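You operate a simulated robot arm through the tools that you are given. There is no shell and no other tool.

You are at the controls of a simulated robot arm. One attempt, no reset.

## Task
Put things in order on the top of the lidded carton. At the end: the black short drift stands where the grey open tin stood; the grey open tin stands where the pink port cap stood; the pink port cap stands where the cream sleeve stood; the cream sleeve stands on top of the orange block; whatever was shut is shut again. Leave all else as you found it, and nothing knocked over.

The check looks at the end state, three seconds after you hand in, the way a careful person would. Anything else that was tipped, shoved, dropped, spilled or broken makes it a failure. Lids that push on must go on centred and level and be pressed home; caps that screw on are set level and turned clockwise until they are tight.

## Robot
A 7-joint arm with a two-finger parallel gripper, fixed in place. Base frame: the origin is at the foot of the arm, x ahead of it, y to its left, z up; the work surface is at about z = 0. Lengths are in m, angles in rad, forces in N, time in s.
With the tool pointing down near the work surface it reaches from about 0.24 to 0.62 m from the base axis. Its first joint turns from -1.152 to 1.152 rad. Payload 2.6 kg.
The TCP is the grasp point between the finger pads, 0.03 m short of the fingertips. In the tool frame z runs along the fingers and y along their closing line. The gripper opens to 0.094 m. The fingers are 0.028 m wide and 0.01 m thick; the gripper's body (0.05 by 0.096 m) begins 0.055 m behind the TCP.
Orientation is that of the tool frame in the base frame, as a unit quaternion [x, y, z, w]. With the fingers straight down and closing along the base's y, the tool's x points along the base's -x, its y along +y and its z along -z.

## Interface
- The arm moves only by the tool servo_tool. Its argument "increments" is a list of rows, each a list of 7 numbers: the turn, a rotation vector about the base's x, y, z in rad, then the shift along the base's x, y, z in m, then the gripper command, from -1 (shut) to 1 (fully open), values between in proportion. In form: [[ax, ay, az, x, y, z, claw], ...]. A call has 1 to 20 rows; each row shifts and turns the commanded pose from where the row before left it. Each row takes 0.2 s and may step no farther than 0.05 m and 0.15 rad from the row before; otherwise, or with a gripper value out of range, the whole call is refused. Where a pose cannot be reached the arm comes as near as it can. A force on the tool above 40 N (or 10 N above the force at the start of the call, whichever is more), or a blocked arm, ends the call early, and 0.2 s more pass. Each finger travels about 0.072 m/s and halts on what it meets, pressing with about 31 N; the grip force reading is that of the motor and also rises with nothing between the fingers. The clock runs only during rows and for 0.2 s after the last one: add rows that do not move to give the fingers time. It gives the time, the measured TCP pose, the force on the tool (base axes), the opening and the grip force at its end, in the units of the frame above (readings bear some noise), with the torque about the TCP (base axes, N m) and any sound that the robot's microphone picked up.
- Cameras (640 x 400 px; columns grow to the right, rows downward): "scene" is fixed at [0.0418, 0.4286, 0.5788]; the picture's right is [-0.76, -0.65, 0.00], its down [-0.28, 0.33, -0.90] and it looks along [0.58, -0.69, -0.43] (base axes); focal length 327 px, centre (320, 200). "wrist" rides on the gripper at [0.076, 0.014, -0.103] in the tool frame; the picture's right is [-0.18, 0.98, 0.00], its down [-0.75, -0.14, -0.64] and it looks along [-0.63, -0.12, 0.77] (tool axes); focal length 243 px, centre (320, 200). There is no depth. A picture from a camera that has moved, and an enlarged one, comes with that camera's place and axes in the base frame and with its lens.
- snapshot(camera): a new picture of that camera. No time passes.
- enlarge(camera, box): a new picture of the part [left, top, right, bottom] of that camera's present view, enlarged. No time passes.
- job_done(): hands the job in; it is judged then, once.

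Nothing tells you positions but the pictures and the camera data. Unless the task says otherwise, let go and move clear before handing in.

The tools are called by a JSON object that holds its "op" and its "data". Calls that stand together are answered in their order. servo_tool: Moves the arm, as the interface text tells. Its arguments: {"type":"object","properties":{"increments":{"type":"array","items":{"type":"array","items":{"type":"number"}}}},"required":["increments"]} The other tools are called the same way: snapshot (camera) takes a picture; enlarge (camera, box) takes an enlarged picture of a part of a camera's view; job_done () hands the job in.

At the start:

```text
time: 0.0
eef_pos: [0.3496, -0.0087, 0.3484]
ee_rot: [0.0, 1.0, 0.0, 0.0]
ft_force: [0.3, 0.1, -0.5]
moment: [0.01, -0.01, 0.01]
opening: 0.0942
gripper_force: 0.1
```

scene: 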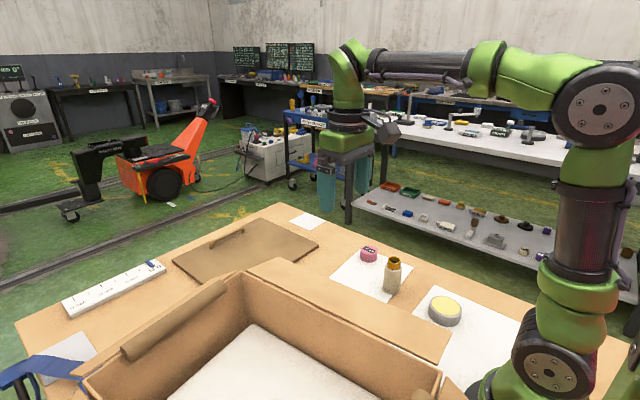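
wrist: 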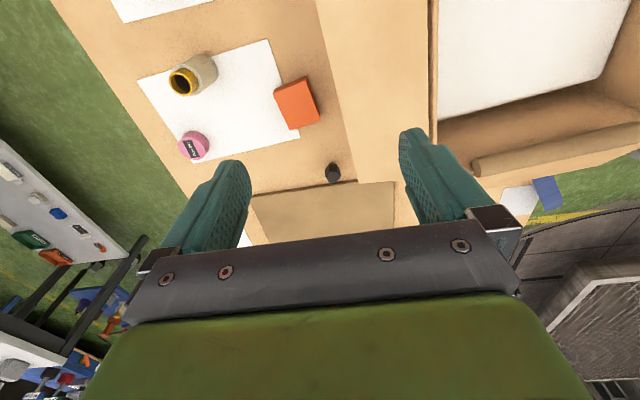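

I see a table-like carton top with a pink cap, a cream sleeve, an orange block, a small black part, and a round tin with a yellow interior. I'll look closer before moving.

{"op": "enlarge", "data": {"camera": "scene", "box": [320, 220, 480, 340]}}

{"op": "enlarge", "data": {"camera": "wrist", "box": [100, 0, 420, 200]}}

{"op": "enlarge", "data": {"camera": "scene", "box": [0, 180, 640, 400]}}

{"op": "snapshot", "data": {"camera": "wrist"}}

```text
3.33 times, centred on (400, 280) of scene
camera zoom: at [0.0418, 0.4286, 0.5788], right [-0.76, -0.65, 0.0], down [-0.28, 0.33, -0.9], along [0.58, -0.69, -0.43], focal length 1090 px, centre (53, -67)
```

zoom: 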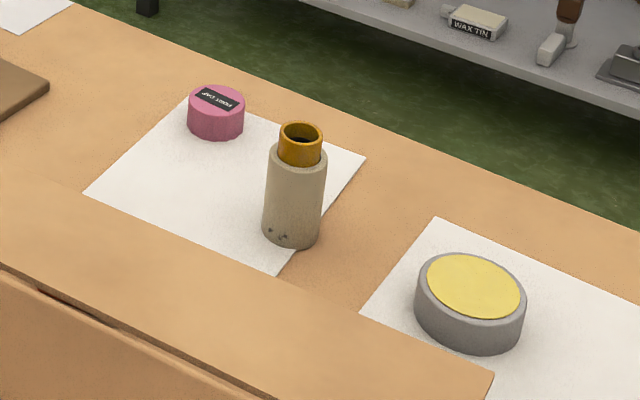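

```text
2.00 times, centred on (260, 100) of wrist
camera zoom: at [0.2745, 0.0054, 0.4504], right [0.18, 0.98, 0.0], down [0.75, -0.14, 0.64], along [0.63, -0.12, -0.77], focal length 485 px, centre (440, 400)
```

zoom: 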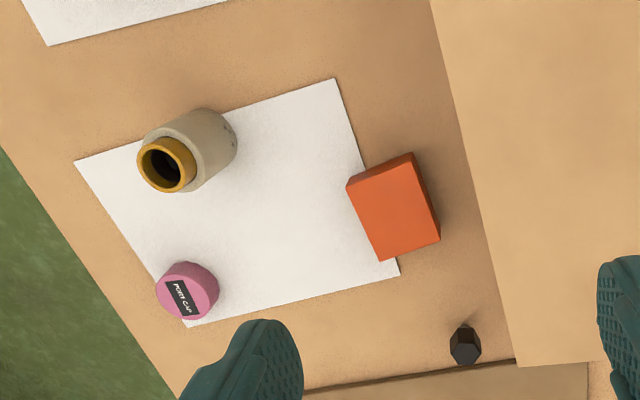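

```text
1.00 times, centred on (320, 290) of scene (not enlarged: the box is as wide or as high as the picture)
camera zoom: at [0.0418, 0.4286, 0.5788], right [-0.76, -0.65, 0.0], down [-0.28, 0.33, -0.9], along [0.58, -0.69, -0.43], focal length 327 px, centre (320, 110)
```

zoom: 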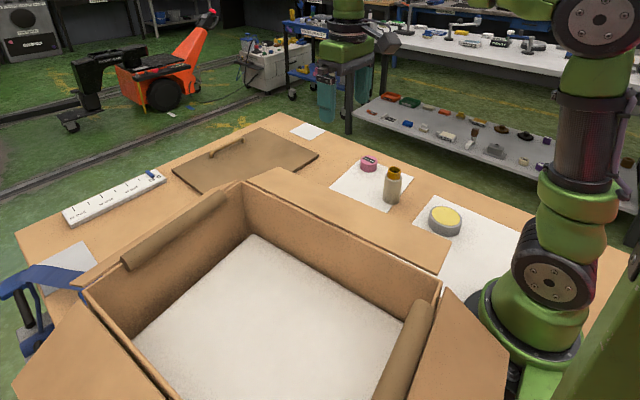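

```text
taken
camera wrist: at [0.2745, 0.0054, 0.4504], right [0.18, 0.98, 0.0], down [0.75, -0.14, 0.64], along [0.63, -0.12, -0.77], focal length 243 px, centre (320, 200)
```

wrist: 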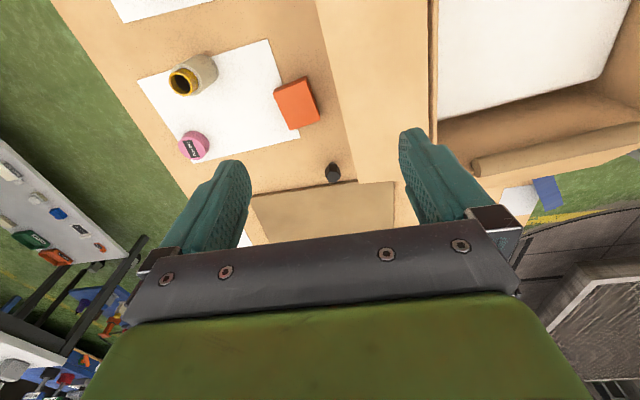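

The sleeve and pink cap sit on one sheet, the tin is on another sheet nearer the base, and the orange block and black drift lie beside the carton's flap, which is about 0.16 m high. I'll move the wrist camera over the group to measure positions.

{"op": "servo_tool", "data": {"increments": [[0, 0, 0, 0.01, -0.04, 0, 1], [0, 0, 0, 0.01, -0.04, 0, 1], [0, 0, 0, 0.01, -0.04, 0, 1], [0, 0, 0, 0.01, -0.04, 0, 1], [0, 0, 0, 0, 0, 0, 1]]}}

{"op": "snapshot", "data": {"camera": "wrist"}}

{"op": "snapshot", "data": {"camera": "scene"}}

```text
time: 1.2
eef_pos: [0.3883, -0.1683, 0.3504]
ee_rot: [0.0, 1.0, 0.0, 0.0]
ft_force: [-0.8, 0.3, 0.1]
moment: [0.04, 0.02, 0.02]
opening: 0.0942
gripper_force: 0.0
```

```text
taken
camera wrist: at [0.3127, -0.1543, 0.4504], right [0.18, 0.98, 0.0], down [0.75, -0.14, 0.64], along [0.63, -0.12, -0.77], focal length 243 px, centre (320, 200)
```

wrist: 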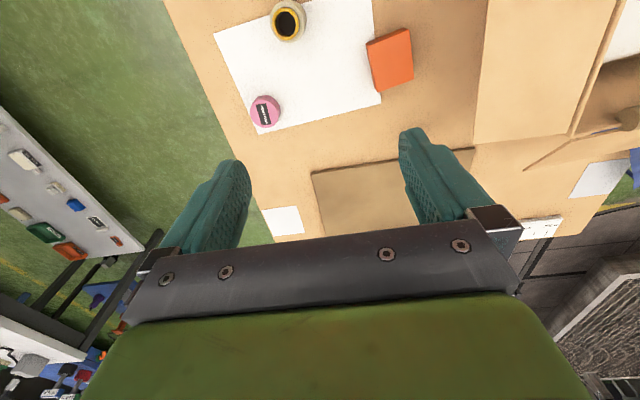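

```text
taken
```

scene: 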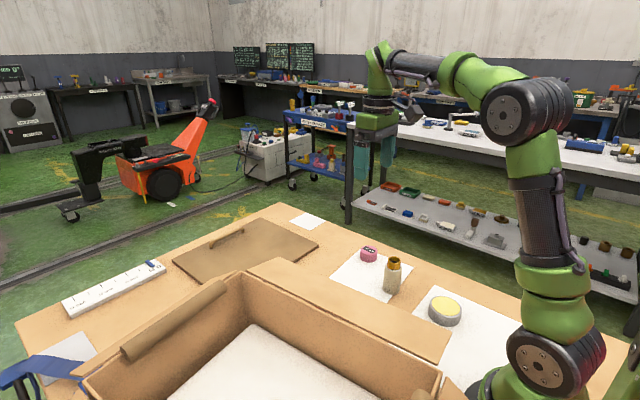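

Positions are roughly known: sleeve near (0.33, -0.20), cap near (0.45, -0.28), block near (0.41, -0.06). I'll pull back so the camera looks at the sleeve, block and tin more squarely.

{"op": "servo_tool", "data": {"increments": [[0, 0, 0, -0.04, 0, -0.02, 1], [0, 0, 0, -0.04, 0, -0.02, 1], [0, 0, 0, -0.02, 0, -0.01, 1], [0, 0, 0, 0, 0, 0, 1]]}}

{"op": "snapshot", "data": {"camera": "wrist"}}

{"op": "enlarge", "data": {"camera": "wrist", "box": [160, 0, 480, 200]}}

```text
time: 2.2
eef_pos: [0.289, -0.1674, 0.3002]
ee_rot: [-0.001, 1.0, 0.0, 0.0]
ft_force: [-0.8, 0.0, 0.4]
moment: [-0.01, 0.03, 0.03]
opening: 0.0938
gripper_force: 0.1
```

```text
taken
camera wrist: at [0.2127, -0.1531, 0.4007], right [0.18, 0.98, 0.0], down [0.75, -0.14, 0.64], along [0.63, -0.12, -0.77], focal length 243 px, centre (320, 200)
```

wrist: 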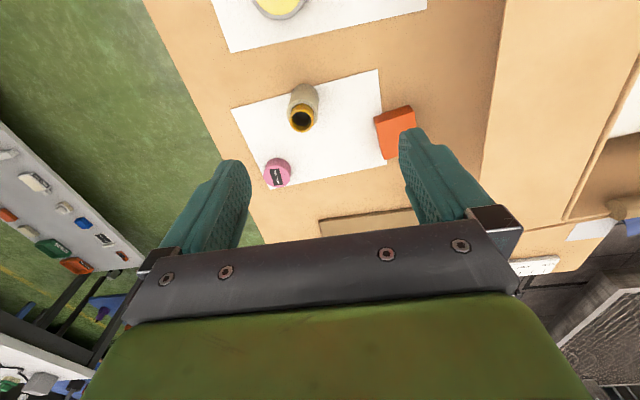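

```text
2.00 times, centred on (320, 100) of wrist
camera zoom: at [0.2127, -0.1531, 0.4007], right [0.18, 0.98, 0.0], down [0.75, -0.14, 0.64], along [0.63, -0.12, -0.77], focal length 485 px, centre (320, 400)
```

zoom: 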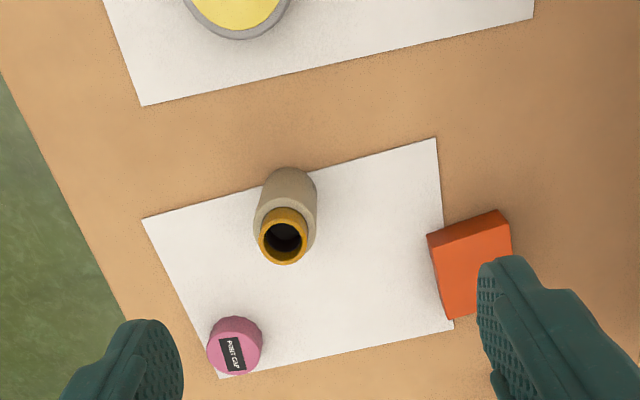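

The wrist axes line up well with a simple geometric model, giving the sleeve at about (0.329, -0.202) with its top near 0.09. Next I'll take a closer look at the orange block.

{"op": "servo_tool", "data": {"increments": [[0, 0, 0, 0.027, 0.012, -0.02, 1], [0, 0, 0, 0.027, 0.012, -0.02, 1], [0, 0, 0, 0.027, 0.012, -0.02, 1], [0, 0, 0, 0.027, 0.012, -0.02, 1], [0, 0, 0, 0, 0, 0, 1]]}}

{"op": "snapshot", "data": {"camera": "wrist"}}

{"op": "enlarge", "data": {"camera": "wrist", "box": [240, 0, 480, 150]}}

```text
time: 3.4
eef_pos: [0.3975, -0.1233, 0.2194]
ee_rot: [0.0, 1.0, 0.0, 0.0]
ft_force: [-0.1, 0.1, 0.0]
moment: [-0.01, 0.01, 0.0]
opening: 0.0941
gripper_force: 0.1
```

```text
taken
camera wrist: at [0.3218, -0.1085, 0.3203], right [0.18, 0.98, 0.0], down [0.75, -0.14, 0.64], along [0.63, -0.12, -0.77], focal length 243 px, centre (320, 200)
```

wrist: 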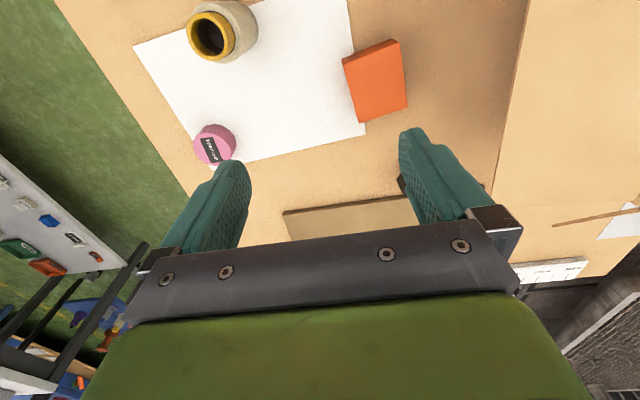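

```text
2.67 times, centred on (360, 75) of wrist
camera zoom: at [0.3218, -0.1085, 0.3203], right [0.18, 0.98, 0.0], down [0.75, -0.14, 0.64], along [0.63, -0.12, -0.77], focal length 647 px, centre (213, 533)
```

zoom: 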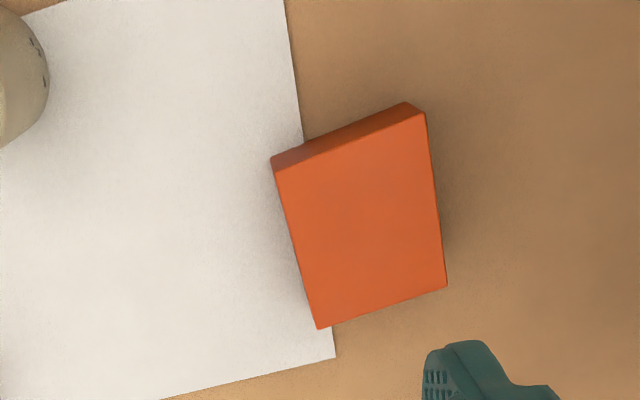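

The orange block's top is about 0.069 by 0.059 m, centred near (0.410, -0.059) and about 0.03 high, and the flap edge is near y = 0.01 at z of about 0.145. I'll look closer at the sleeve and cap from here.

{"op": "enlarge", "data": {"camera": "wrist", "box": [160, 0, 300, 88]}}

{"op": "enlarge", "data": {"camera": "wrist", "box": [160, 100, 290, 180]}}

{"op": "enlarge", "data": {"camera": "scene", "box": [350, 230, 430, 310]}}

{"op": "enlarge", "data": {"camera": "scene", "box": [410, 280, 510, 345]}}

```text
4.55 times, centred on (230, 44) of wrist
camera zoom: at [0.3218, -0.1085, 0.3203], right [0.18, 0.98, 0.0], down [0.75, -0.14, 0.64], along [0.63, -0.12, -0.77], focal length 1103 px, centre (729, 909)
```

zoom: 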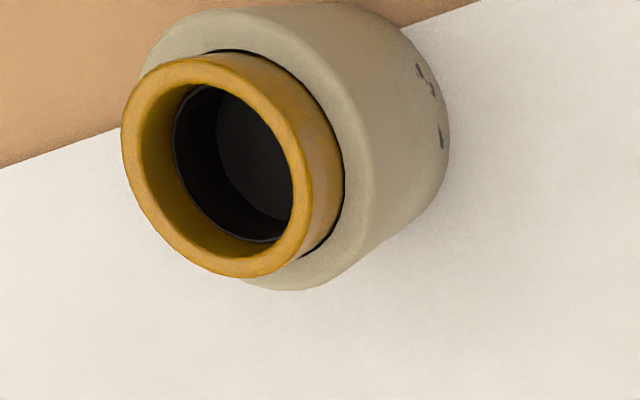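

```text
4.92 times, centred on (225, 140) of wrist
camera zoom: at [0.3218, -0.1085, 0.3203], right [0.18, 0.98, 0.0], down [0.75, -0.14, 0.64], along [0.63, -0.12, -0.77], focal length 1194 px, centre (788, 495)
```

zoom: 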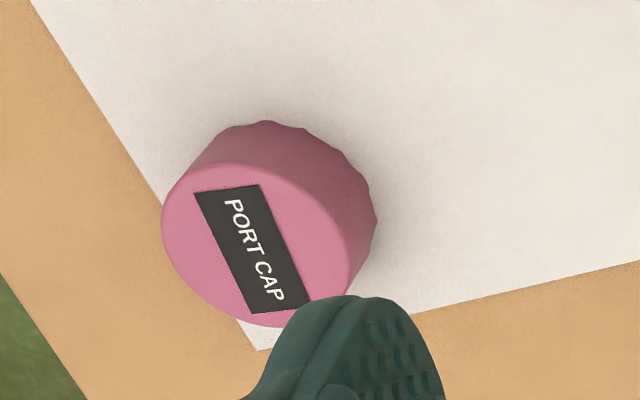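

```text
5.00 times, centred on (390, 270) of scene
camera zoom: at [0.0418, 0.4286, 0.5788], right [-0.76, -0.65, 0.0], down [-0.28, 0.33, -0.9], along [0.58, -0.69, -0.43], focal length 1635 px, centre (-30, -150)
```

zoom: 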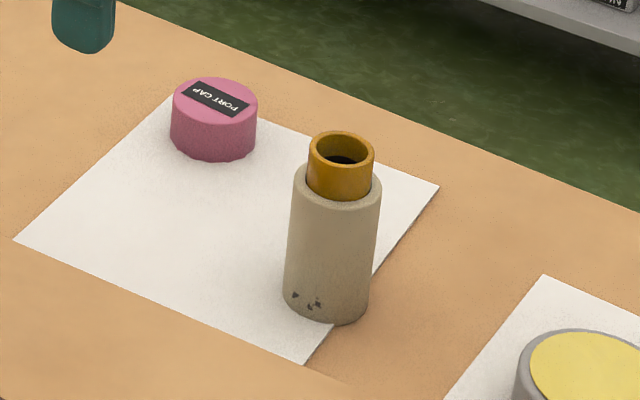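

```text
6.15 times, centred on (460, 312) of scene
camera zoom: at [0.0418, 0.4286, 0.5788], right [-0.76, -0.65, 0.0], down [-0.28, 0.33, -0.9], along [0.58, -0.69, -0.43], focal length 2013 px, centre (-542, -492)
```

zoom: 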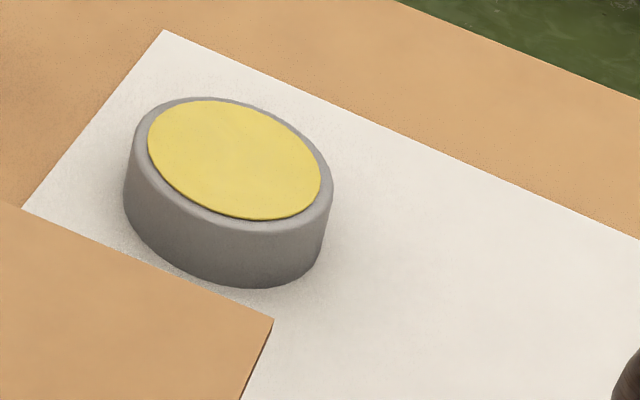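

The sleeve holds an amber inner tube with a slight gap round it, which might be loose, so I'll have to watch it while lifting. I'll move above the sleeve at about (0.329, -0.200) to check alignment.

{"op": "servo_tool", "data": {"increments": [[0, 0, 0, -0.023, -0.0258, -0.011, 1], [0, 0, 0, -0.023, -0.0258, -0.011, 1], [0, 0, 0, -0.023, -0.0258, -0.011, 1], [0, 0, 0, 0, 0, 0, 1]]}}

{"op": "snapshot", "data": {"camera": "wrist"}}

{"op": "enlarge", "data": {"camera": "wrist", "box": [200, 50, 440, 200]}}

{"op": "enlarge", "data": {"camera": "scene", "box": [320, 200, 480, 320]}}

```text
time: 4.4
eef_pos: [0.328, -0.2006, 0.1883]
ee_rot: [0.0, 1.0, 0.0, 0.0]
ft_force: [0.6, 0.9, 0.0]
moment: [0.02, -0.01, -0.04]
opening: 0.0941
gripper_force: 0.0
```

```text
taken
camera wrist: at [0.2521, -0.1853, 0.288], right [0.18, 0.98, 0.0], down [0.75, -0.14, 0.64], along [0.63, -0.12, -0.77], focal length 243 px, centre (320, 200)
```

wrist: 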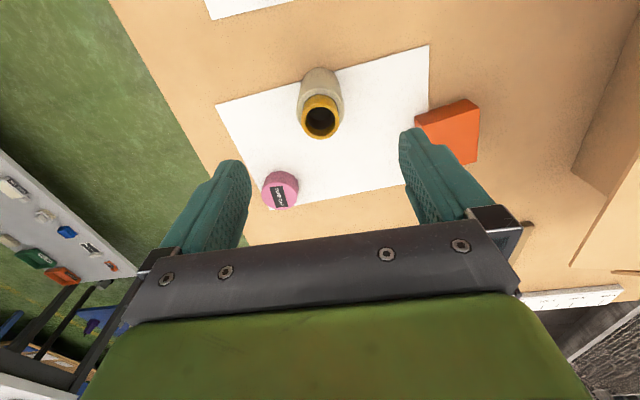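

```text
2.67 times, centred on (320, 125) of wrist
camera zoom: at [0.2521, -0.1853, 0.288], right [0.18, 0.98, 0.0], down [0.75, -0.14, 0.64], along [0.63, -0.12, -0.77], focal length 647 px, centre (320, 400)
```

zoom: 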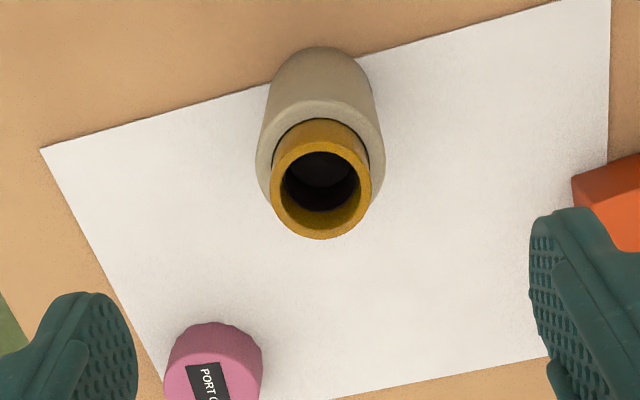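

```text
3.33 times, centred on (400, 260) of scene
camera zoom: at [0.0418, 0.4286, 0.5788], right [-0.76, -0.65, 0.0], down [-0.28, 0.33, -0.9], along [0.58, -0.69, -0.43], focal length 1090 px, centre (53, 0)
```

zoom: 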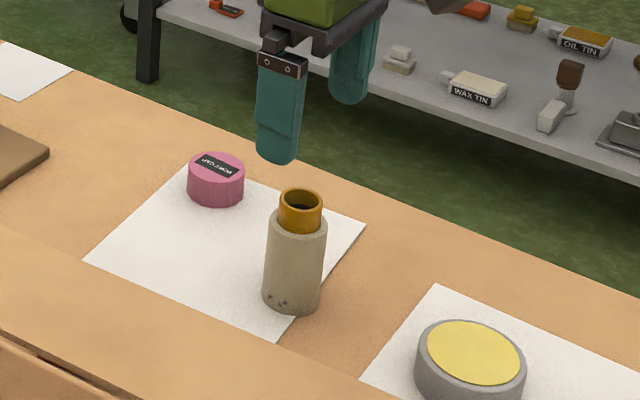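

The sleeve is centred at about (0.3305, -0.1995), almost under the tool, with the amber tube top at about 0.09. I'll descend so the fingertips clear the sheet by about 1.5 cm, then close gently on the sleeve body.

{"op": "servo_tool", "data": {"increments": [[0, 0, 0, 0.0025, 0, -0.035, 1], [0, 0, 0, 0, 0, -0.035, 1], [0, 0, 0, 0, 0, -0.035, 1], [0, 0, 0, 0, 0, -0.033, 1], [0, 0, 0, 0, 0, 0, 1]]}}

{"op": "snapshot", "data": {"camera": "wrist"}}

{"op": "enlarge", "data": {"camera": "scene", "box": [320, 200, 480, 320]}}

```text
time: 5.6
eef_pos: [0.3318, -0.1972, 0.0478]
ee_rot: [0.0, 1.0, 0.001, 0.0]
ft_force: [0.3, 0.1, 0.4]
moment: [0.01, -0.03, -0.05]
opening: 0.0938
gripper_force: 0.0
```

```text
taken
camera wrist: at [0.2559, -0.1823, 0.15], right [0.18, 0.98, 0.0], down [0.75, -0.14, 0.64], along [0.63, -0.12, -0.77], focal length 243 px, centre (320, 200)
```

wrist: 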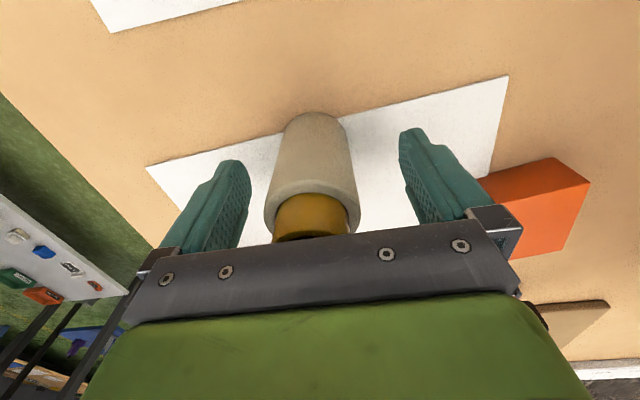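

```text
3.33 times, centred on (400, 260) of scene
camera zoom: at [0.0418, 0.4286, 0.5788], right [-0.76, -0.65, 0.0], down [-0.28, 0.33, -0.9], along [0.58, -0.69, -0.43], focal length 1090 px, centre (53, 0)
```

zoom: 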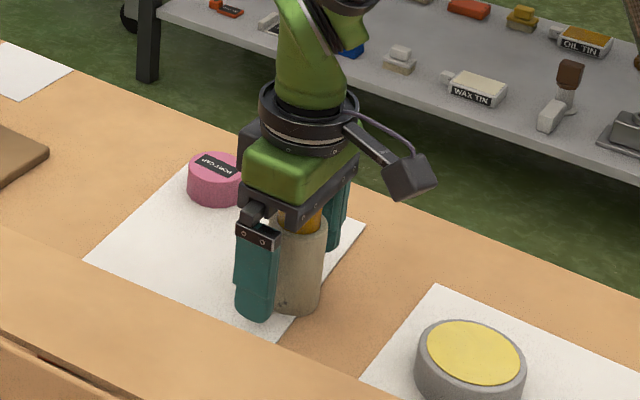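

The tool sits about 3-4 mm too far toward +y relative to the sleeve axis. I'll nudge it, then close on the sleeve and hold.

{"op": "servo_tool", "data": {"increments": [[0, 0, 0, -0.001, -0.004, 0, 1], [0, 0, 0, 0, 0, 0, 1], [0, 0, 0, 0, 0, 0, 0.4], [0, 0, 0, 0, 0, 0, 0.1], [0, 0, 0, 0, 0, 0, -0.3], [0, 0, 0, 0, 0, 0, -0.3], [0, 0, 0, 0, 0, 0, -0.3]]}}

{"op": "snapshot", "data": {"camera": "wrist"}}

```text
time: 7.2
eef_pos: [0.3317, -0.2023, 0.0487]
ee_rot: [0.0, 1.0, 0.0, 0.0]
ft_force: [-0.5, 2.1, -0.4]
moment: [0.07, -0.04, 0.03]
opening: 0.0433
gripper_force: 30.8
```

```text
taken
camera wrist: at [0.2553, -0.1863, 0.1506], right [0.18, 0.98, 0.0], down [0.75, -0.14, 0.64], along [0.63, -0.12, -0.77], focal length 243 px, centre (320, 200)
```

wrist: 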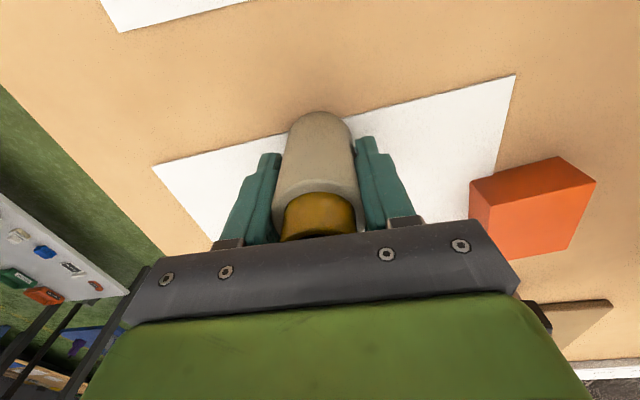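

The sleeve is gripped (opening 0.043), so its original place is about (0.3306, -0.2005). I'll lift slowly by about 1.5 cm and check whether the amber tube comes with it.

{"op": "servo_tool", "data": {"increments": [[0, 0, 0, 0, 0, 0.004, -0.3], [0, 0, 0, 0, 0, 0.004, -0.3], [0, 0, 0, 0, 0, 0.004, -0.3], [0, 0, 0, 0, 0, 0.004, -0.3], [0, 0, 0, 0, 0, 0, -0.3]]}}

{"op": "snapshot", "data": {"camera": "wrist"}}

{"op": "enlarge", "data": {"camera": "scene", "box": [350, 230, 430, 310]}}

{"op": "enlarge", "data": {"camera": "wrist", "box": [240, 80, 400, 240]}}

```text
time: 8.4
eef_pos: [0.332, -0.2014, 0.0637]
ee_rot: [0.0, 1.0, -0.001, 0.0]
ft_force: [0.3, 0.2, -4.0]
moment: [-0.02, 0.03, 0.0]
opening: 0.043
gripper_force: 30.9
```

```text
taken
camera wrist: at [0.2552, -0.1877, 0.1655], right [0.18, 0.98, 0.0], down [0.75, -0.14, 0.64], along [0.63, -0.12, -0.77], focal length 243 px, centre (320, 200)
```

wrist: 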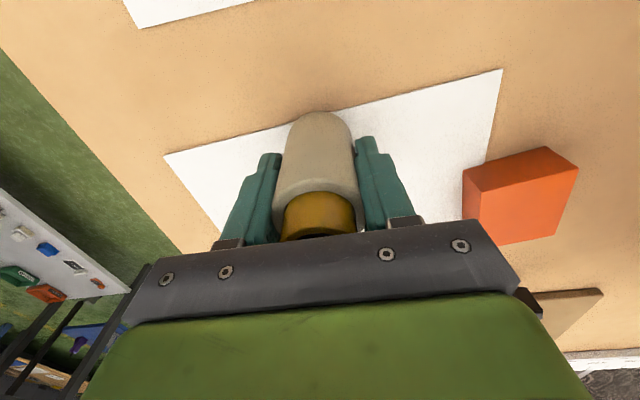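

```text
5.00 times, centred on (390, 270) of scene
camera zoom: at [0.0418, 0.4286, 0.5789], right [-0.76, -0.65, 0.0], down [-0.28, 0.33, -0.9], along [0.58, -0.69, -0.43], focal length 1635 px, centre (-30, -150)
```

zoom: 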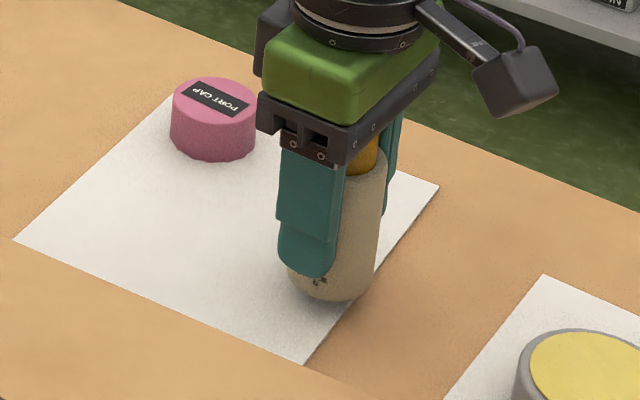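

```text
2.50 times, centred on (320, 160) of wrist
camera zoom: at [0.2552, -0.1877, 0.1655], right [0.18, 0.98, 0.0], down [0.75, -0.14, 0.64], along [0.63, -0.12, -0.77], focal length 606 px, centre (320, 300)
```

zoom: 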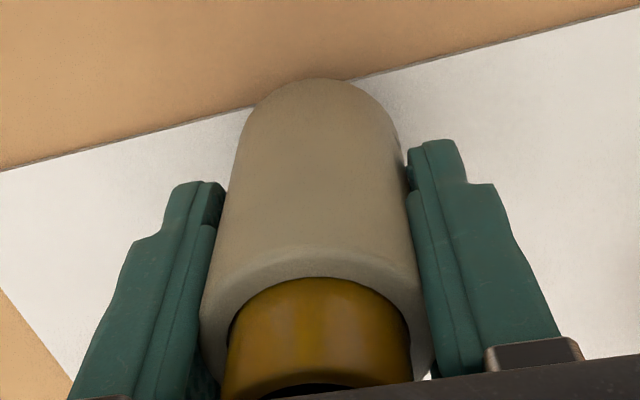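

The amber tube rose together with the sleeve, so it's part of it or seated in it. I'll lift level to about z = 0.133 and carry it over to the orange block.

{"op": "servo_tool", "data": {"increments": [[0, 0, 0, 0, 0, 0.02, -0.3], [0, 0, 0, 0, 0, 0.025, -0.3], [0, 0, 0, 0, 0, 0.025, -0.3], [0, 0, 0, 0.015, 0.024, 0, -0.3], [0, 0, 0, 0.015, 0.024, 0, -0.3], [0, 0, 0, 0.015, 0.024, 0, -0.3], [0, 0, 0, 0.015, 0.024, 0, -0.3], [0, 0, 0, 0.01, 0.022, 0, -0.3], [0, 0, 0, 0.009, 0.0247, 0, -0.3], [0, 0, 0, 0, 0, 0, -0.3], [0, 0, 0, 0, 0, 0, -0.3]]}}

{"op": "snapshot", "data": {"camera": "wrist"}}

{"op": "enlarge", "data": {"camera": "wrist", "box": [220, 40, 460, 240]}}

{"op": "enlarge", "data": {"camera": "scene", "box": [240, 160, 480, 320]}}

```text
time: 10.8
eef_pos: [0.4105, -0.0613, 0.1346]
ee_rot: [0.0, 1.0, 0.0, 0.0]
ft_force: [0.8, -0.3, -3.7]
moment: [0.0, -0.03, -0.01]
opening: 0.043
gripper_force: 31.2
```

```text
taken
camera wrist: at [0.3336, -0.0451, 0.2355], right [0.18, 0.98, 0.0], down [0.75, -0.14, 0.64], along [0.63, -0.12, -0.77], focal length 243 px, centre (320, 200)
```

wrist: 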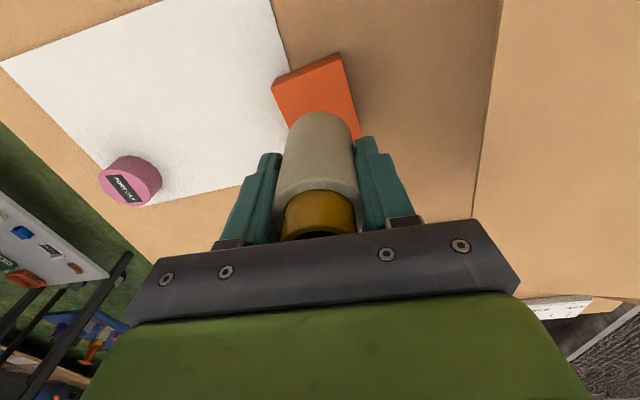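

```text
2.00 times, centred on (340, 140) of wrist
camera zoom: at [0.3336, -0.0451, 0.2355], right [0.18, 0.98, 0.0], down [0.75, -0.14, 0.64], along [0.63, -0.12, -0.77], focal length 485 px, centre (280, 320)
```

zoom: 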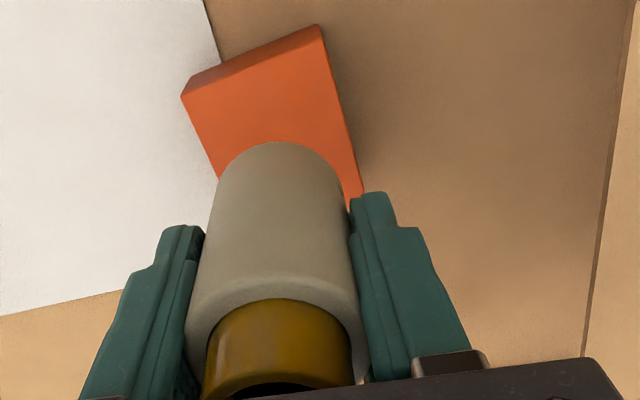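

```text
2.50 times, centred on (360, 240) of scene
camera zoom: at [0.0418, 0.4286, 0.5788], right [-0.76, -0.65, 0.0], down [-0.28, 0.33, -0.9], along [0.58, -0.69, -0.43], focal length 818 px, centre (220, 100)
```

zoom: 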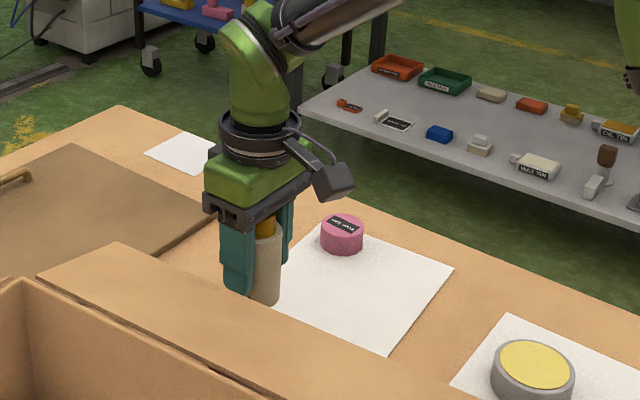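

The sleeve hangs over the block centre (tool at 0.4096, -0.0591), and the block corners agree with my earlier estimate. I'll lower most of the way, then check.

{"op": "servo_tool", "data": {"increments": [[0, 0, 0, 0.0005, 0, -0.015, -0.3], [0, 0, 0, 0, 0, -0.015, -0.3], [0, 0, 0, 0, 0, -0.012, -0.3], [0, 0, 0, 0, 0, -0.004, -0.3], [0, 0, 0, 0, 0, 0, -0.3]]}}

{"op": "snapshot", "data": {"camera": "wrist"}}

{"op": "enlarge", "data": {"camera": "wrist", "box": [220, 40, 460, 240]}}

```text
time: 12.0
eef_pos: [0.4104, -0.0593, 0.0883]
ee_rot: [0.0, 1.0, 0.0, 0.001]
ft_force: [-0.5, 0.5, -3.2]
moment: [-0.03, -0.02, 0.0]
opening: 0.0425
gripper_force: 31.3
```

```text
taken
camera wrist: at [0.3344, -0.0449, 0.1891], right [0.18, 0.98, 0.0], down [0.75, -0.14, 0.64], along [0.63, -0.12, -0.77], focal length 243 px, centre (320, 200)
```

wrist: 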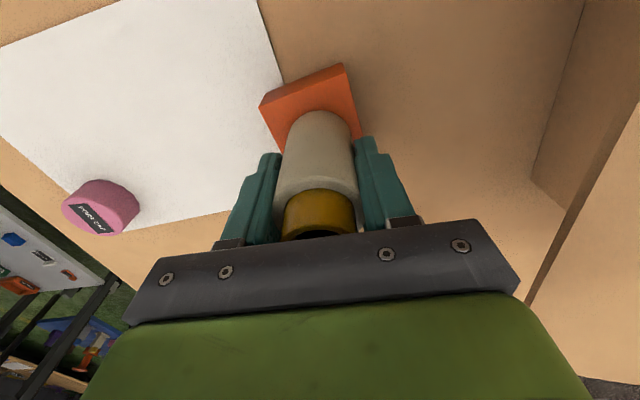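

```text
2.00 times, centred on (340, 140) of wrist
camera zoom: at [0.3344, -0.0449, 0.1891], right [0.18, 0.98, 0.0], down [0.75, -0.14, 0.64], along [0.63, -0.12, -0.77], focal length 485 px, centre (280, 320)
```

zoom: 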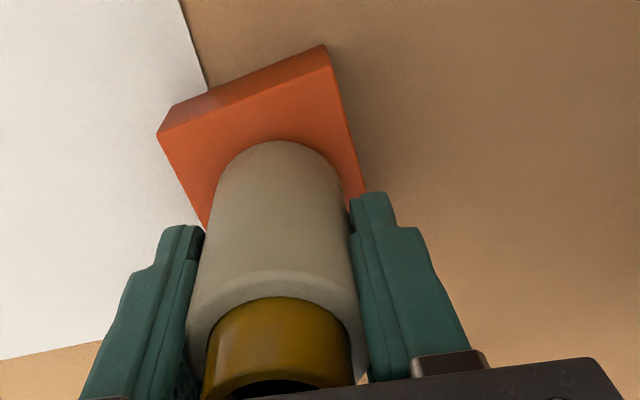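

The sleeve bottom should be about 8 mm above the block top. I'll creep down in small steps and watch the force.

{"op": "servo_tool", "data": {"increments": [[0, 0, 0, 0, 0, -0.002, -0.3], [0, 0, 0, 0, 0, -0.002, -0.3], [0, 0, 0, 0, 0, -0.001, -0.3], [0, 0, 0, 0, 0, 0, -0.3]]}}

{"op": "enlarge", "data": {"camera": "wrist", "box": [220, 40, 460, 240]}}

```text
time: 13.0
eef_pos: [0.4111, -0.0595, 0.0851]
ee_rot: [0.0, 1.0, 0.0, 0.0]
ft_force: [-5.3, 0.5, 14.5]
moment: [-0.02, 0.3, -0.08]
opening: 0.0429
gripper_force: 31.4
```

```text
2.00 times, centred on (340, 140) of wrist
camera zoom: at [0.3347, -0.0451, 0.1846], right [0.18, 0.98, 0.0], down [0.75, -0.14, 0.64], along [0.63, -0.12, -0.77], focal length 485 px, centre (280, 320)
```

zoom: 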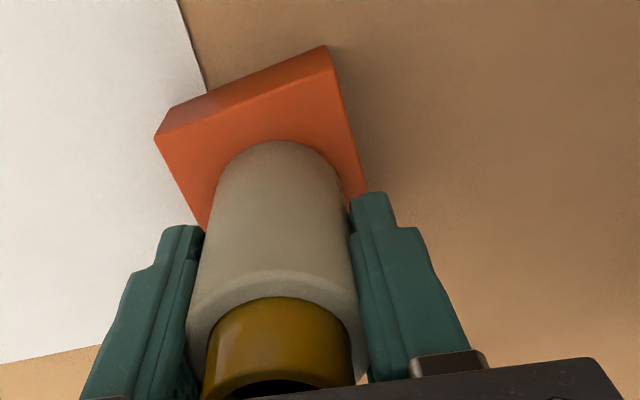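

Contact came with the tool at about z = 0.0816, which means the block is about 0.034 high and the sleeve is standing on it. I'll ease the pressure slightly before releasing.

{"op": "servo_tool", "data": {"increments": [[0, 0, 0, 0, 0, 0.001, -0.3], [0, 0, 0, 0, 0, 0, -0.3]]}}

```text
time: 13.6
eef_pos: [0.4102, -0.0601, 0.0829]
ee_rot: [-0.001, 1.0, 0.0, 0.0]
ft_force: [2.3, 0.3, 2.4]
moment: [-0.03, -0.13, 0.01]
opening: 0.0424
gripper_force: 31.4
```

Contact pressure is now light. I'll open the fingers partway, keeping them clear of the flap, and check that the sleeve stays upright.

{"op": "servo_tool", "data": {"increments": [[0, 0, 0, 0, 0, 0, 0.0], [0, 0, 0, 0, 0, 0, 0.2], [0, 0, 0, 0, 0, 0, 0.4], [0, 0, 0, 0, 0, 0, 0.4]]}}

{"op": "snapshot", "data": {"camera": "wrist"}}

```text
time: 14.6
eef_pos: [0.4111, -0.0589, 0.0835]
ee_rot: [0.0, 1.0, 0.0, 0.0]
ft_force: [0.3, -1.1, 1.1]
moment: [0.03, 0.02, -0.03]
opening: 0.0655
gripper_force: 0.1
```

```text
taken
camera wrist: at [0.3346, -0.045, 0.1849], right [0.18, 0.98, 0.0], down [0.75, -0.14, 0.64], along [0.63, -0.12, -0.77], focal length 243 px, centre (320, 200)
```

wrist: 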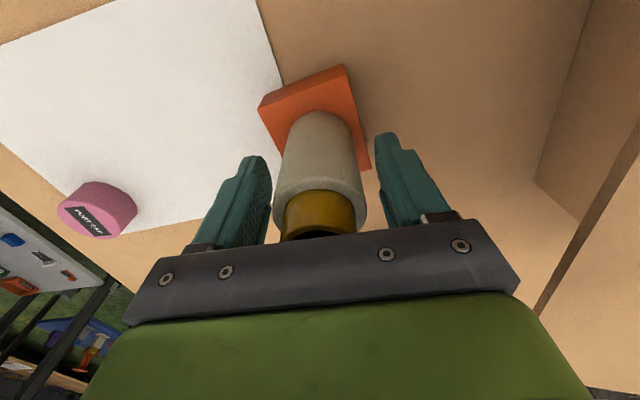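

The sleeve stands on the block. I'll raise straight up clear of it and check it from above.

{"op": "servo_tool", "data": {"increments": [[0, 0, 0, 0, 0, 0.02, 0.4], [0, 0, 0, 0, 0, 0.035, 0.4], [0, 0, 0, 0, 0, 0.04, 0.4], [0, 0, 0, 0, 0, 0.04, 0.4], [0, 0, 0, -0.02, 0, 0.02, 0.4], [0, 0, 0, 0, 0, 0, 0.4]]}}

{"op": "snapshot", "data": {"camera": "wrist"}}

{"op": "enlarge", "data": {"camera": "wrist", "box": [220, 40, 460, 190]}}

{"op": "snapshot", "data": {"camera": "scene"}}

```text
time: 16.0
eef_pos: [0.3904, -0.0606, 0.238]
ee_rot: [0.0, 1.0, 0.0, 0.0]
ft_force: [-0.1, -0.4, 0.7]
moment: [-0.03, 0.02, 0.0]
opening: 0.0658
gripper_force: 0.0
```

```text
taken
camera wrist: at [0.3148, -0.0458, 0.3384], right [0.18, 0.98, 0.0], down [0.75, -0.14, 0.64], along [0.63, -0.12, -0.77], focal length 243 px, centre (320, 200)
```

wrist: 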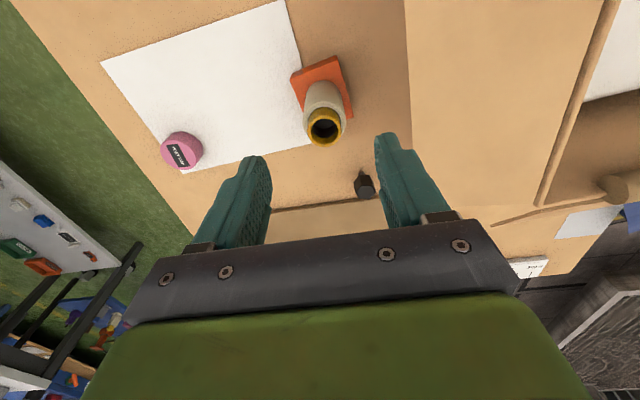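

```text
2.67 times, centred on (340, 115) of wrist
camera zoom: at [0.3148, -0.0458, 0.3384], right [0.18, 0.98, 0.0], down [0.75, -0.14, 0.64], along [0.63, -0.12, -0.77], focal length 647 px, centre (267, 427)
```

zoom: 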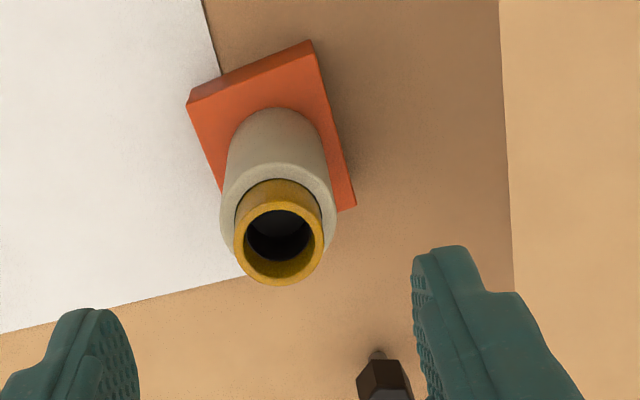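

```text
taken
```

scene: 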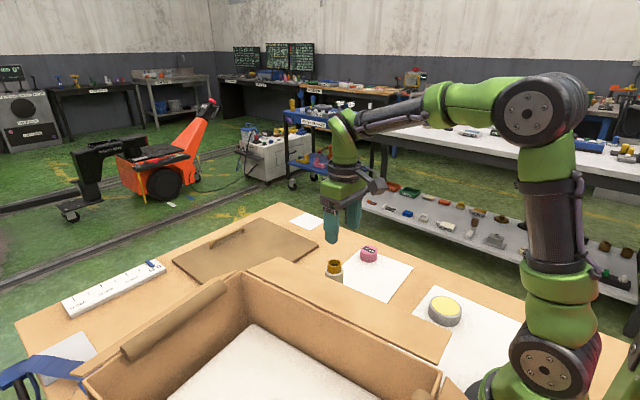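

The sleeve stands centred on the orange block. Next is the pink cap; I'll move above it to measure its position and size.

{"op": "servo_tool", "data": {"increments": [[0, 0, 0, 0.008, -0.043, 0, 0.4], [0, 0, 0, 0.008, -0.043, 0, 1], [0, 0, 0, 0.008, -0.043, -0.01, 1], [0, 0, 0, 0.008, -0.043, -0.015, 1], [0, 0, 0, 0.008, -0.043, -0.015, 1], [0, 0, 0, 0, 0, 0, 1], [0, 0, 0, 0, 0, 0, 1]]}}

{"op": "snapshot", "data": {"camera": "wrist"}}

{"op": "enlarge", "data": {"camera": "wrist", "box": [200, 40, 440, 190]}}

```text
time: 17.6
eef_pos: [0.4295, -0.2745, 0.2003]
ee_rot: [0.001, 1.0, 0.0, 0.0]
ft_force: [-0.3, -0.7, 0.8]
moment: [0.0, -0.02, -0.01]
opening: 0.0939
gripper_force: 0.1
```

```text
taken
camera wrist: at [0.3534, -0.2597, 0.3016], right [0.18, 0.98, 0.0], down [0.75, -0.14, 0.64], along [0.63, -0.12, -0.77], focal length 243 px, centre (320, 200)
```

wrist: 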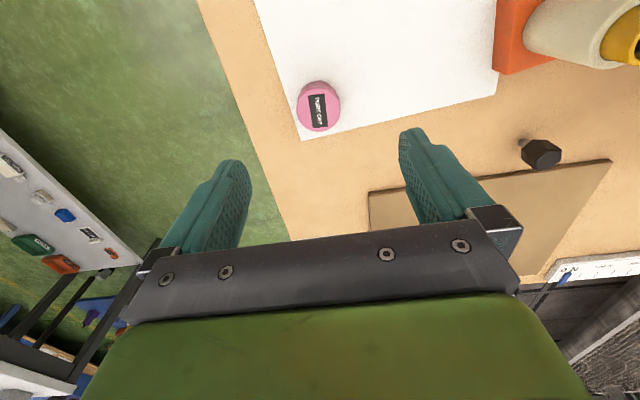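

```text
2.67 times, centred on (320, 115) of wrist
camera zoom: at [0.3534, -0.2597, 0.3016], right [0.18, 0.98, 0.0], down [0.75, -0.14, 0.64], along [0.63, -0.12, -0.77], focal length 647 px, centre (320, 427)
```

zoom: 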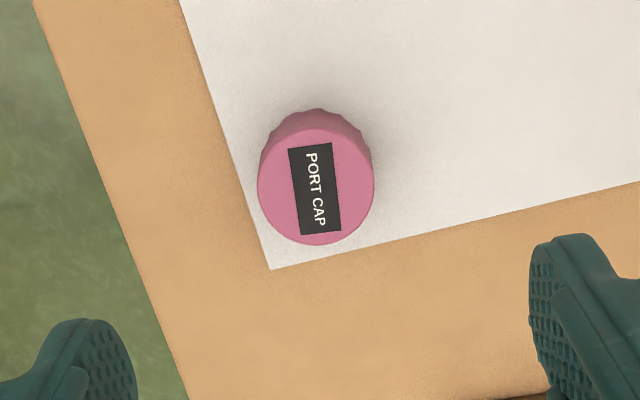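

The cap is about 0.049 m across and 0.028 m high, centred near (0.449, -0.2785). I'll centre over it and descend to just above, then recheck.

{"op": "servo_tool", "data": {"increments": [[0, 0, 0, 0.0198, -0.0048, -0.02, 1], [0, 0, 0, 0, 0, -0.04, 1], [0, 0, 0, 0, 0, -0.04, 1], [0, 0, 0, 0, 0, -0.03, 1], [0, 0, 0, 0, 0, 0, 1]]}}

{"op": "snapshot", "data": {"camera": "wrist"}}

{"op": "enlarge", "data": {"camera": "scene", "box": [310, 200, 430, 275]}}

```text
time: 18.8
eef_pos: [0.4481, -0.2799, 0.0678]
ee_rot: [0.0, 1.0, 0.0, 0.0]
ft_force: [-0.9, -0.6, -0.5]
moment: [-0.01, -0.04, -0.02]
opening: 0.0938
gripper_force: 0.0
```

```text
taken
camera wrist: at [0.3729, -0.2657, 0.1691], right [0.18, 0.98, 0.0], down [0.75, -0.14, 0.64], along [0.63, -0.12, -0.77], focal length 243 px, centre (320, 200)
```

wrist: 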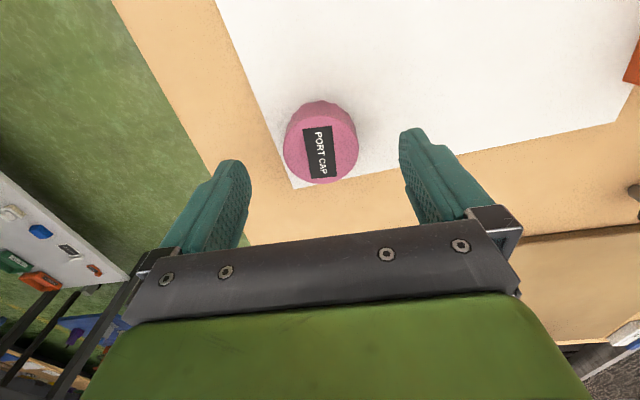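

```text
5.33 times, centred on (370, 238) of scene
camera zoom: at [0.0418, 0.4286, 0.5788], right [-0.76, -0.65, 0.0], down [-0.28, 0.33, -0.9], along [0.58, -0.69, -0.43], focal length 1744 px, centre (53, 0)
```

zoom: 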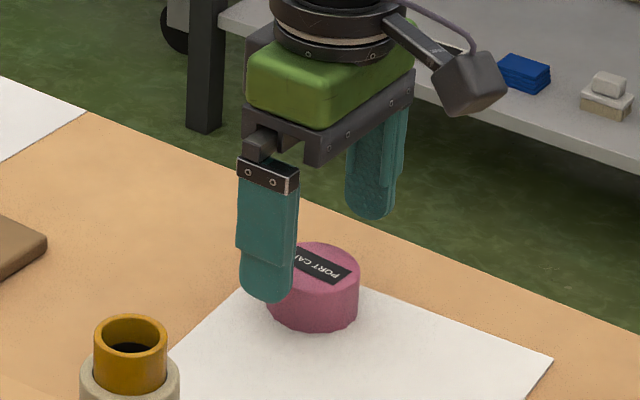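

The tool is aligned with the cap within a millimetre. I'll go down the last 3 cm and close.

{"op": "servo_tool", "data": {"increments": [[0, 0, 0, 0, 0, -0.015, 1], [0, 0, 0, 0, 0, -0.015, 1], [0, 0, 0, 0, 0, 0, 1], [0, 0, 0, 0, 0, 0, 0.5], [0, 0, 0, 0, 0, 0, 0.2], [0, 0, 0, 0, 0, 0, -0.2], [0, 0, 0, 0, 0, 0, -0.2], [0, 0, 0, 0, 0, 0, -0.2]]}}

{"op": "snapshot", "data": {"camera": "wrist"}}

```text
time: 20.6
eef_pos: [0.4512, -0.2792, 0.0397]
ee_rot: [0.0, 1.0, 0.0, 0.001]
ft_force: [0.9, -0.6, 0.6]
moment: [-0.02, -0.01, -0.03]
opening: 0.0479
gripper_force: 31.2
```

```text
taken
camera wrist: at [0.3744, -0.265, 0.1407], right [0.18, 0.98, 0.0], down [0.75, -0.14, 0.64], along [0.63, -0.12, -0.77], focal length 243 px, centre (320, 200)
```

wrist: 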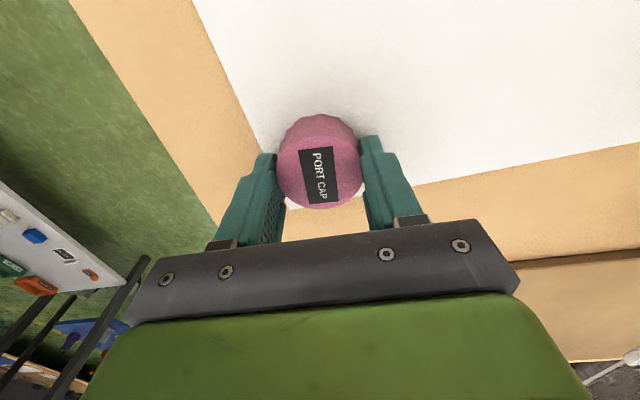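

The cap is gripped with its centre at about (0.450, -0.279), which will be the tin's destination. I'll lift gently and check that nothing is stuck to it.

{"op": "servo_tool", "data": {"increments": [[0, 0, 0, 0, 0, 0.004, -0.2], [0, 0, 0, 0, 0, 0.006, -0.2], [0, 0, 0, 0, 0, 0.02, -0.2], [0, 0, 0, 0, 0, 0.02, -0.2], [0, 0, 0, 0, 0, 0, -0.2]]}}

{"op": "snapshot", "data": {"camera": "wrist"}}

{"op": "enlarge", "data": {"camera": "scene", "box": [310, 200, 430, 275]}}

```text
time: 21.8
eef_pos: [0.4489, -0.2791, 0.0897]
ee_rot: [0.0, 1.0, 0.0, -0.001]
ft_force: [-0.2, -0.3, 0.5]
moment: [0.01, -0.01, 0.05]
opening: 0.0479
gripper_force: 30.6
```

```text
taken
camera wrist: at [0.374, -0.2651, 0.1904], right [0.18, 0.98, 0.0], down [0.75, -0.14, 0.64], along [0.63, -0.12, -0.77], focal length 243 px, centre (320, 200)
```

wrist: 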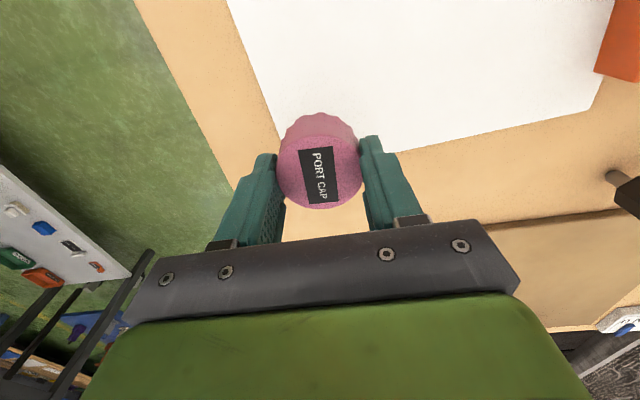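

```text
5.33 times, centred on (370, 238) of scene
camera zoom: at [0.0418, 0.4286, 0.5788], right [-0.76, -0.65, 0.0], down [-0.28, 0.33, -0.9], along [0.58, -0.69, -0.43], focal length 1744 px, centre (53, 0)
```

zoom: 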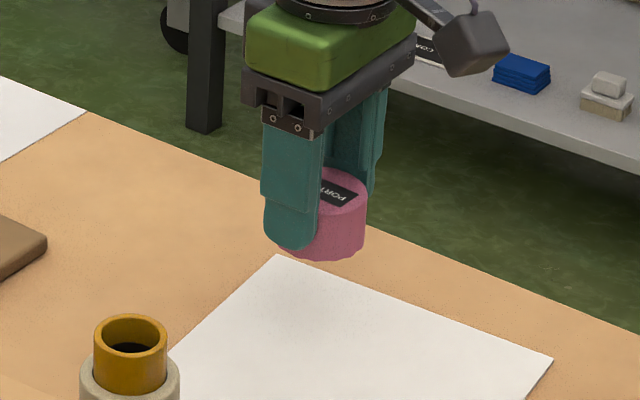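

The cap is light and free, and the spot beneath it is bare. I'll carry it to the sleeve's old place at (0.3306, -0.2005).

{"op": "servo_tool", "data": {"increments": [[0, 0, 0, -0.03, 0.0197, 0, -0.2], [0, 0, 0, -0.03, 0.0197, 0, -0.2], [0, 0, 0, -0.03, 0.0197, 0, -0.2], [0, 0, 0, -0.0294, 0.0195, -0.01, -0.2], [0, 0, 0, 0, 0, -0.01, -0.2], [0, 0, 0, 0, 0, 0, -0.2], [0, 0, 0, 0, 0, 0, -0.2]]}}

{"op": "snapshot", "data": {"camera": "wrist"}}

```text
time: 23.4
eef_pos: [0.3291, -0.2007, 0.0691]
ee_rot: [0.0, 1.0, 0.0, 0.0]
ft_force: [0.8, 0.6, -0.3]
moment: [-0.01, 0.05, -0.01]
opening: 0.0481
gripper_force: 30.6
```

```text
taken
camera wrist: at [0.2542, -0.1867, 0.1703], right [0.18, 0.98, 0.0], down [0.75, -0.14, 0.64], along [0.63, -0.12, -0.77], focal length 243 px, centre (320, 200)
```

wrist: 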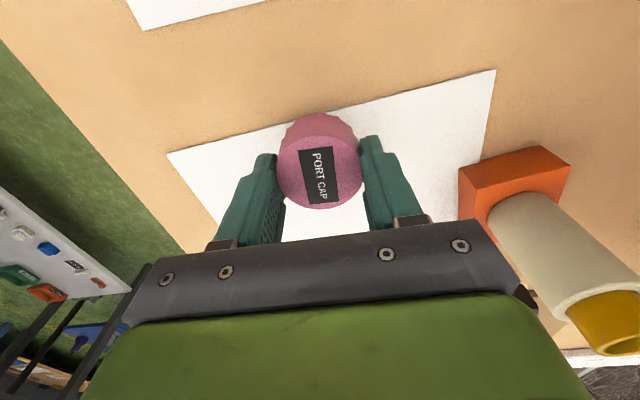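

The cap is over the target (tool at 0.3302, -0.2007). I'll lower it to the same tool height it was picked at.

{"op": "servo_tool", "data": {"increments": [[0, 0, 0, 0.0004, 0.0002, -0.015, -0.2], [0, 0, 0, 0, 0, -0.01, -0.2], [0, 0, 0, 0, 0, -0.002, -0.2], [0, 0, 0, 0, 0, -0.0015, -0.2], [0, 0, 0, 0, 0, 0, -0.2]]}}

{"op": "snapshot", "data": {"camera": "wrist"}}

```text
time: 24.6
eef_pos: [0.3315, -0.2004, 0.0403]
ee_rot: [0.0, 1.0, 0.0, 0.0]
ft_force: [-0.5, -0.1, 0.3]
moment: [0.0, -0.01, 0.0]
opening: 0.048
gripper_force: 30.4
```

```text
taken
camera wrist: at [0.256, -0.186, 0.1415], right [0.18, 0.98, 0.0], down [0.75, -0.14, 0.64], along [0.63, -0.12, -0.77], focal length 243 px, centre (320, 200)
```

wrist: 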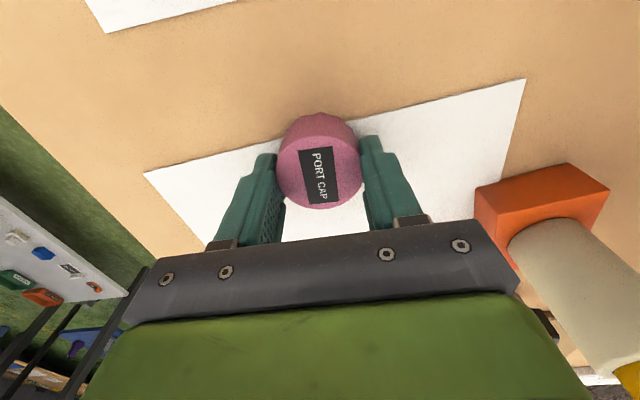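

About a millimetre remains. I'll lower slightly more and watch for contact.

{"op": "servo_tool", "data": {"increments": [[0, 0, 0, -0.001, 0, -0.001, -0.2], [0, 0, 0, 0, 0, -0.001, -0.2], [0, 0, 0, 0, 0, 0, -0.2]]}}

```text
time: 25.4
eef_pos: [0.3316, -0.1995, 0.0389]
ee_rot: [0.001, 1.0, 0.0, 0.001]
ft_force: [-5.5, 2.6, 23.6]
moment: [0.07, 0.28, -0.14]
opening: 0.0479
gripper_force: 31.4
```

Firm contact with the sheet. I'll back off a millimetre, then release.

{"op": "servo_tool", "data": {"increments": [[0, 0, 0, 0, 0, 0.001, -0.2], [0, 0, 0, 0, 0, 0, -0.2]]}}

```text
time: 26.0
eef_pos: [0.3298, -0.2008, 0.039]
ee_rot: [-0.001, 1.0, -0.001, 0.002]
ft_force: [2.3, -4.1, 7.0]
moment: [-0.1, -0.15, -0.07]
opening: 0.0478
gripper_force: 31.2
```

{"op": "servo_tool", "data": {"increments": [[0, 0, 0, 0, 0, 0, 0.1], [0, 0, 0, 0, 0, 0, 0.3], [0, 0, 0, 0, 0, 0, 0.6], [0, 0, 0, 0, 0, 0, 0.6]]}}

{"op": "snapshot", "data": {"camera": "wrist"}}

```text
time: 27.0
eef_pos: [0.3308, -0.2, 0.0399]
ee_rot: [0.0, 1.0, -0.001, 0.0]
ft_force: [0.2, 0.3, 0.1]
moment: [0.01, -0.03, 0.03]
opening: 0.0753
gripper_force: 0.1
```

```text
taken
camera wrist: at [0.2543, -0.1855, 0.1402], right [0.18, 0.98, 0.0], down [0.75, -0.14, 0.64], along [0.63, -0.12, -0.77], focal length 243 px, centre (320, 200)
```

wrist: 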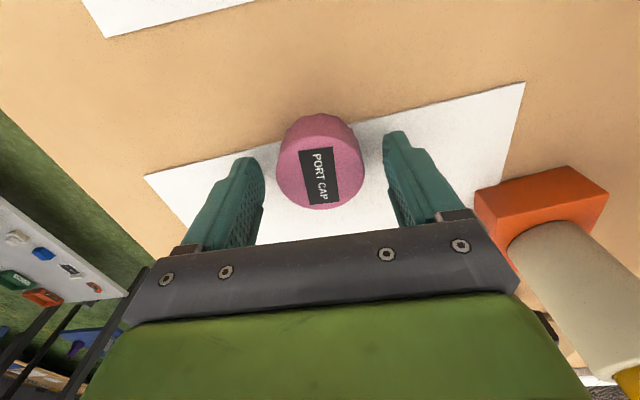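

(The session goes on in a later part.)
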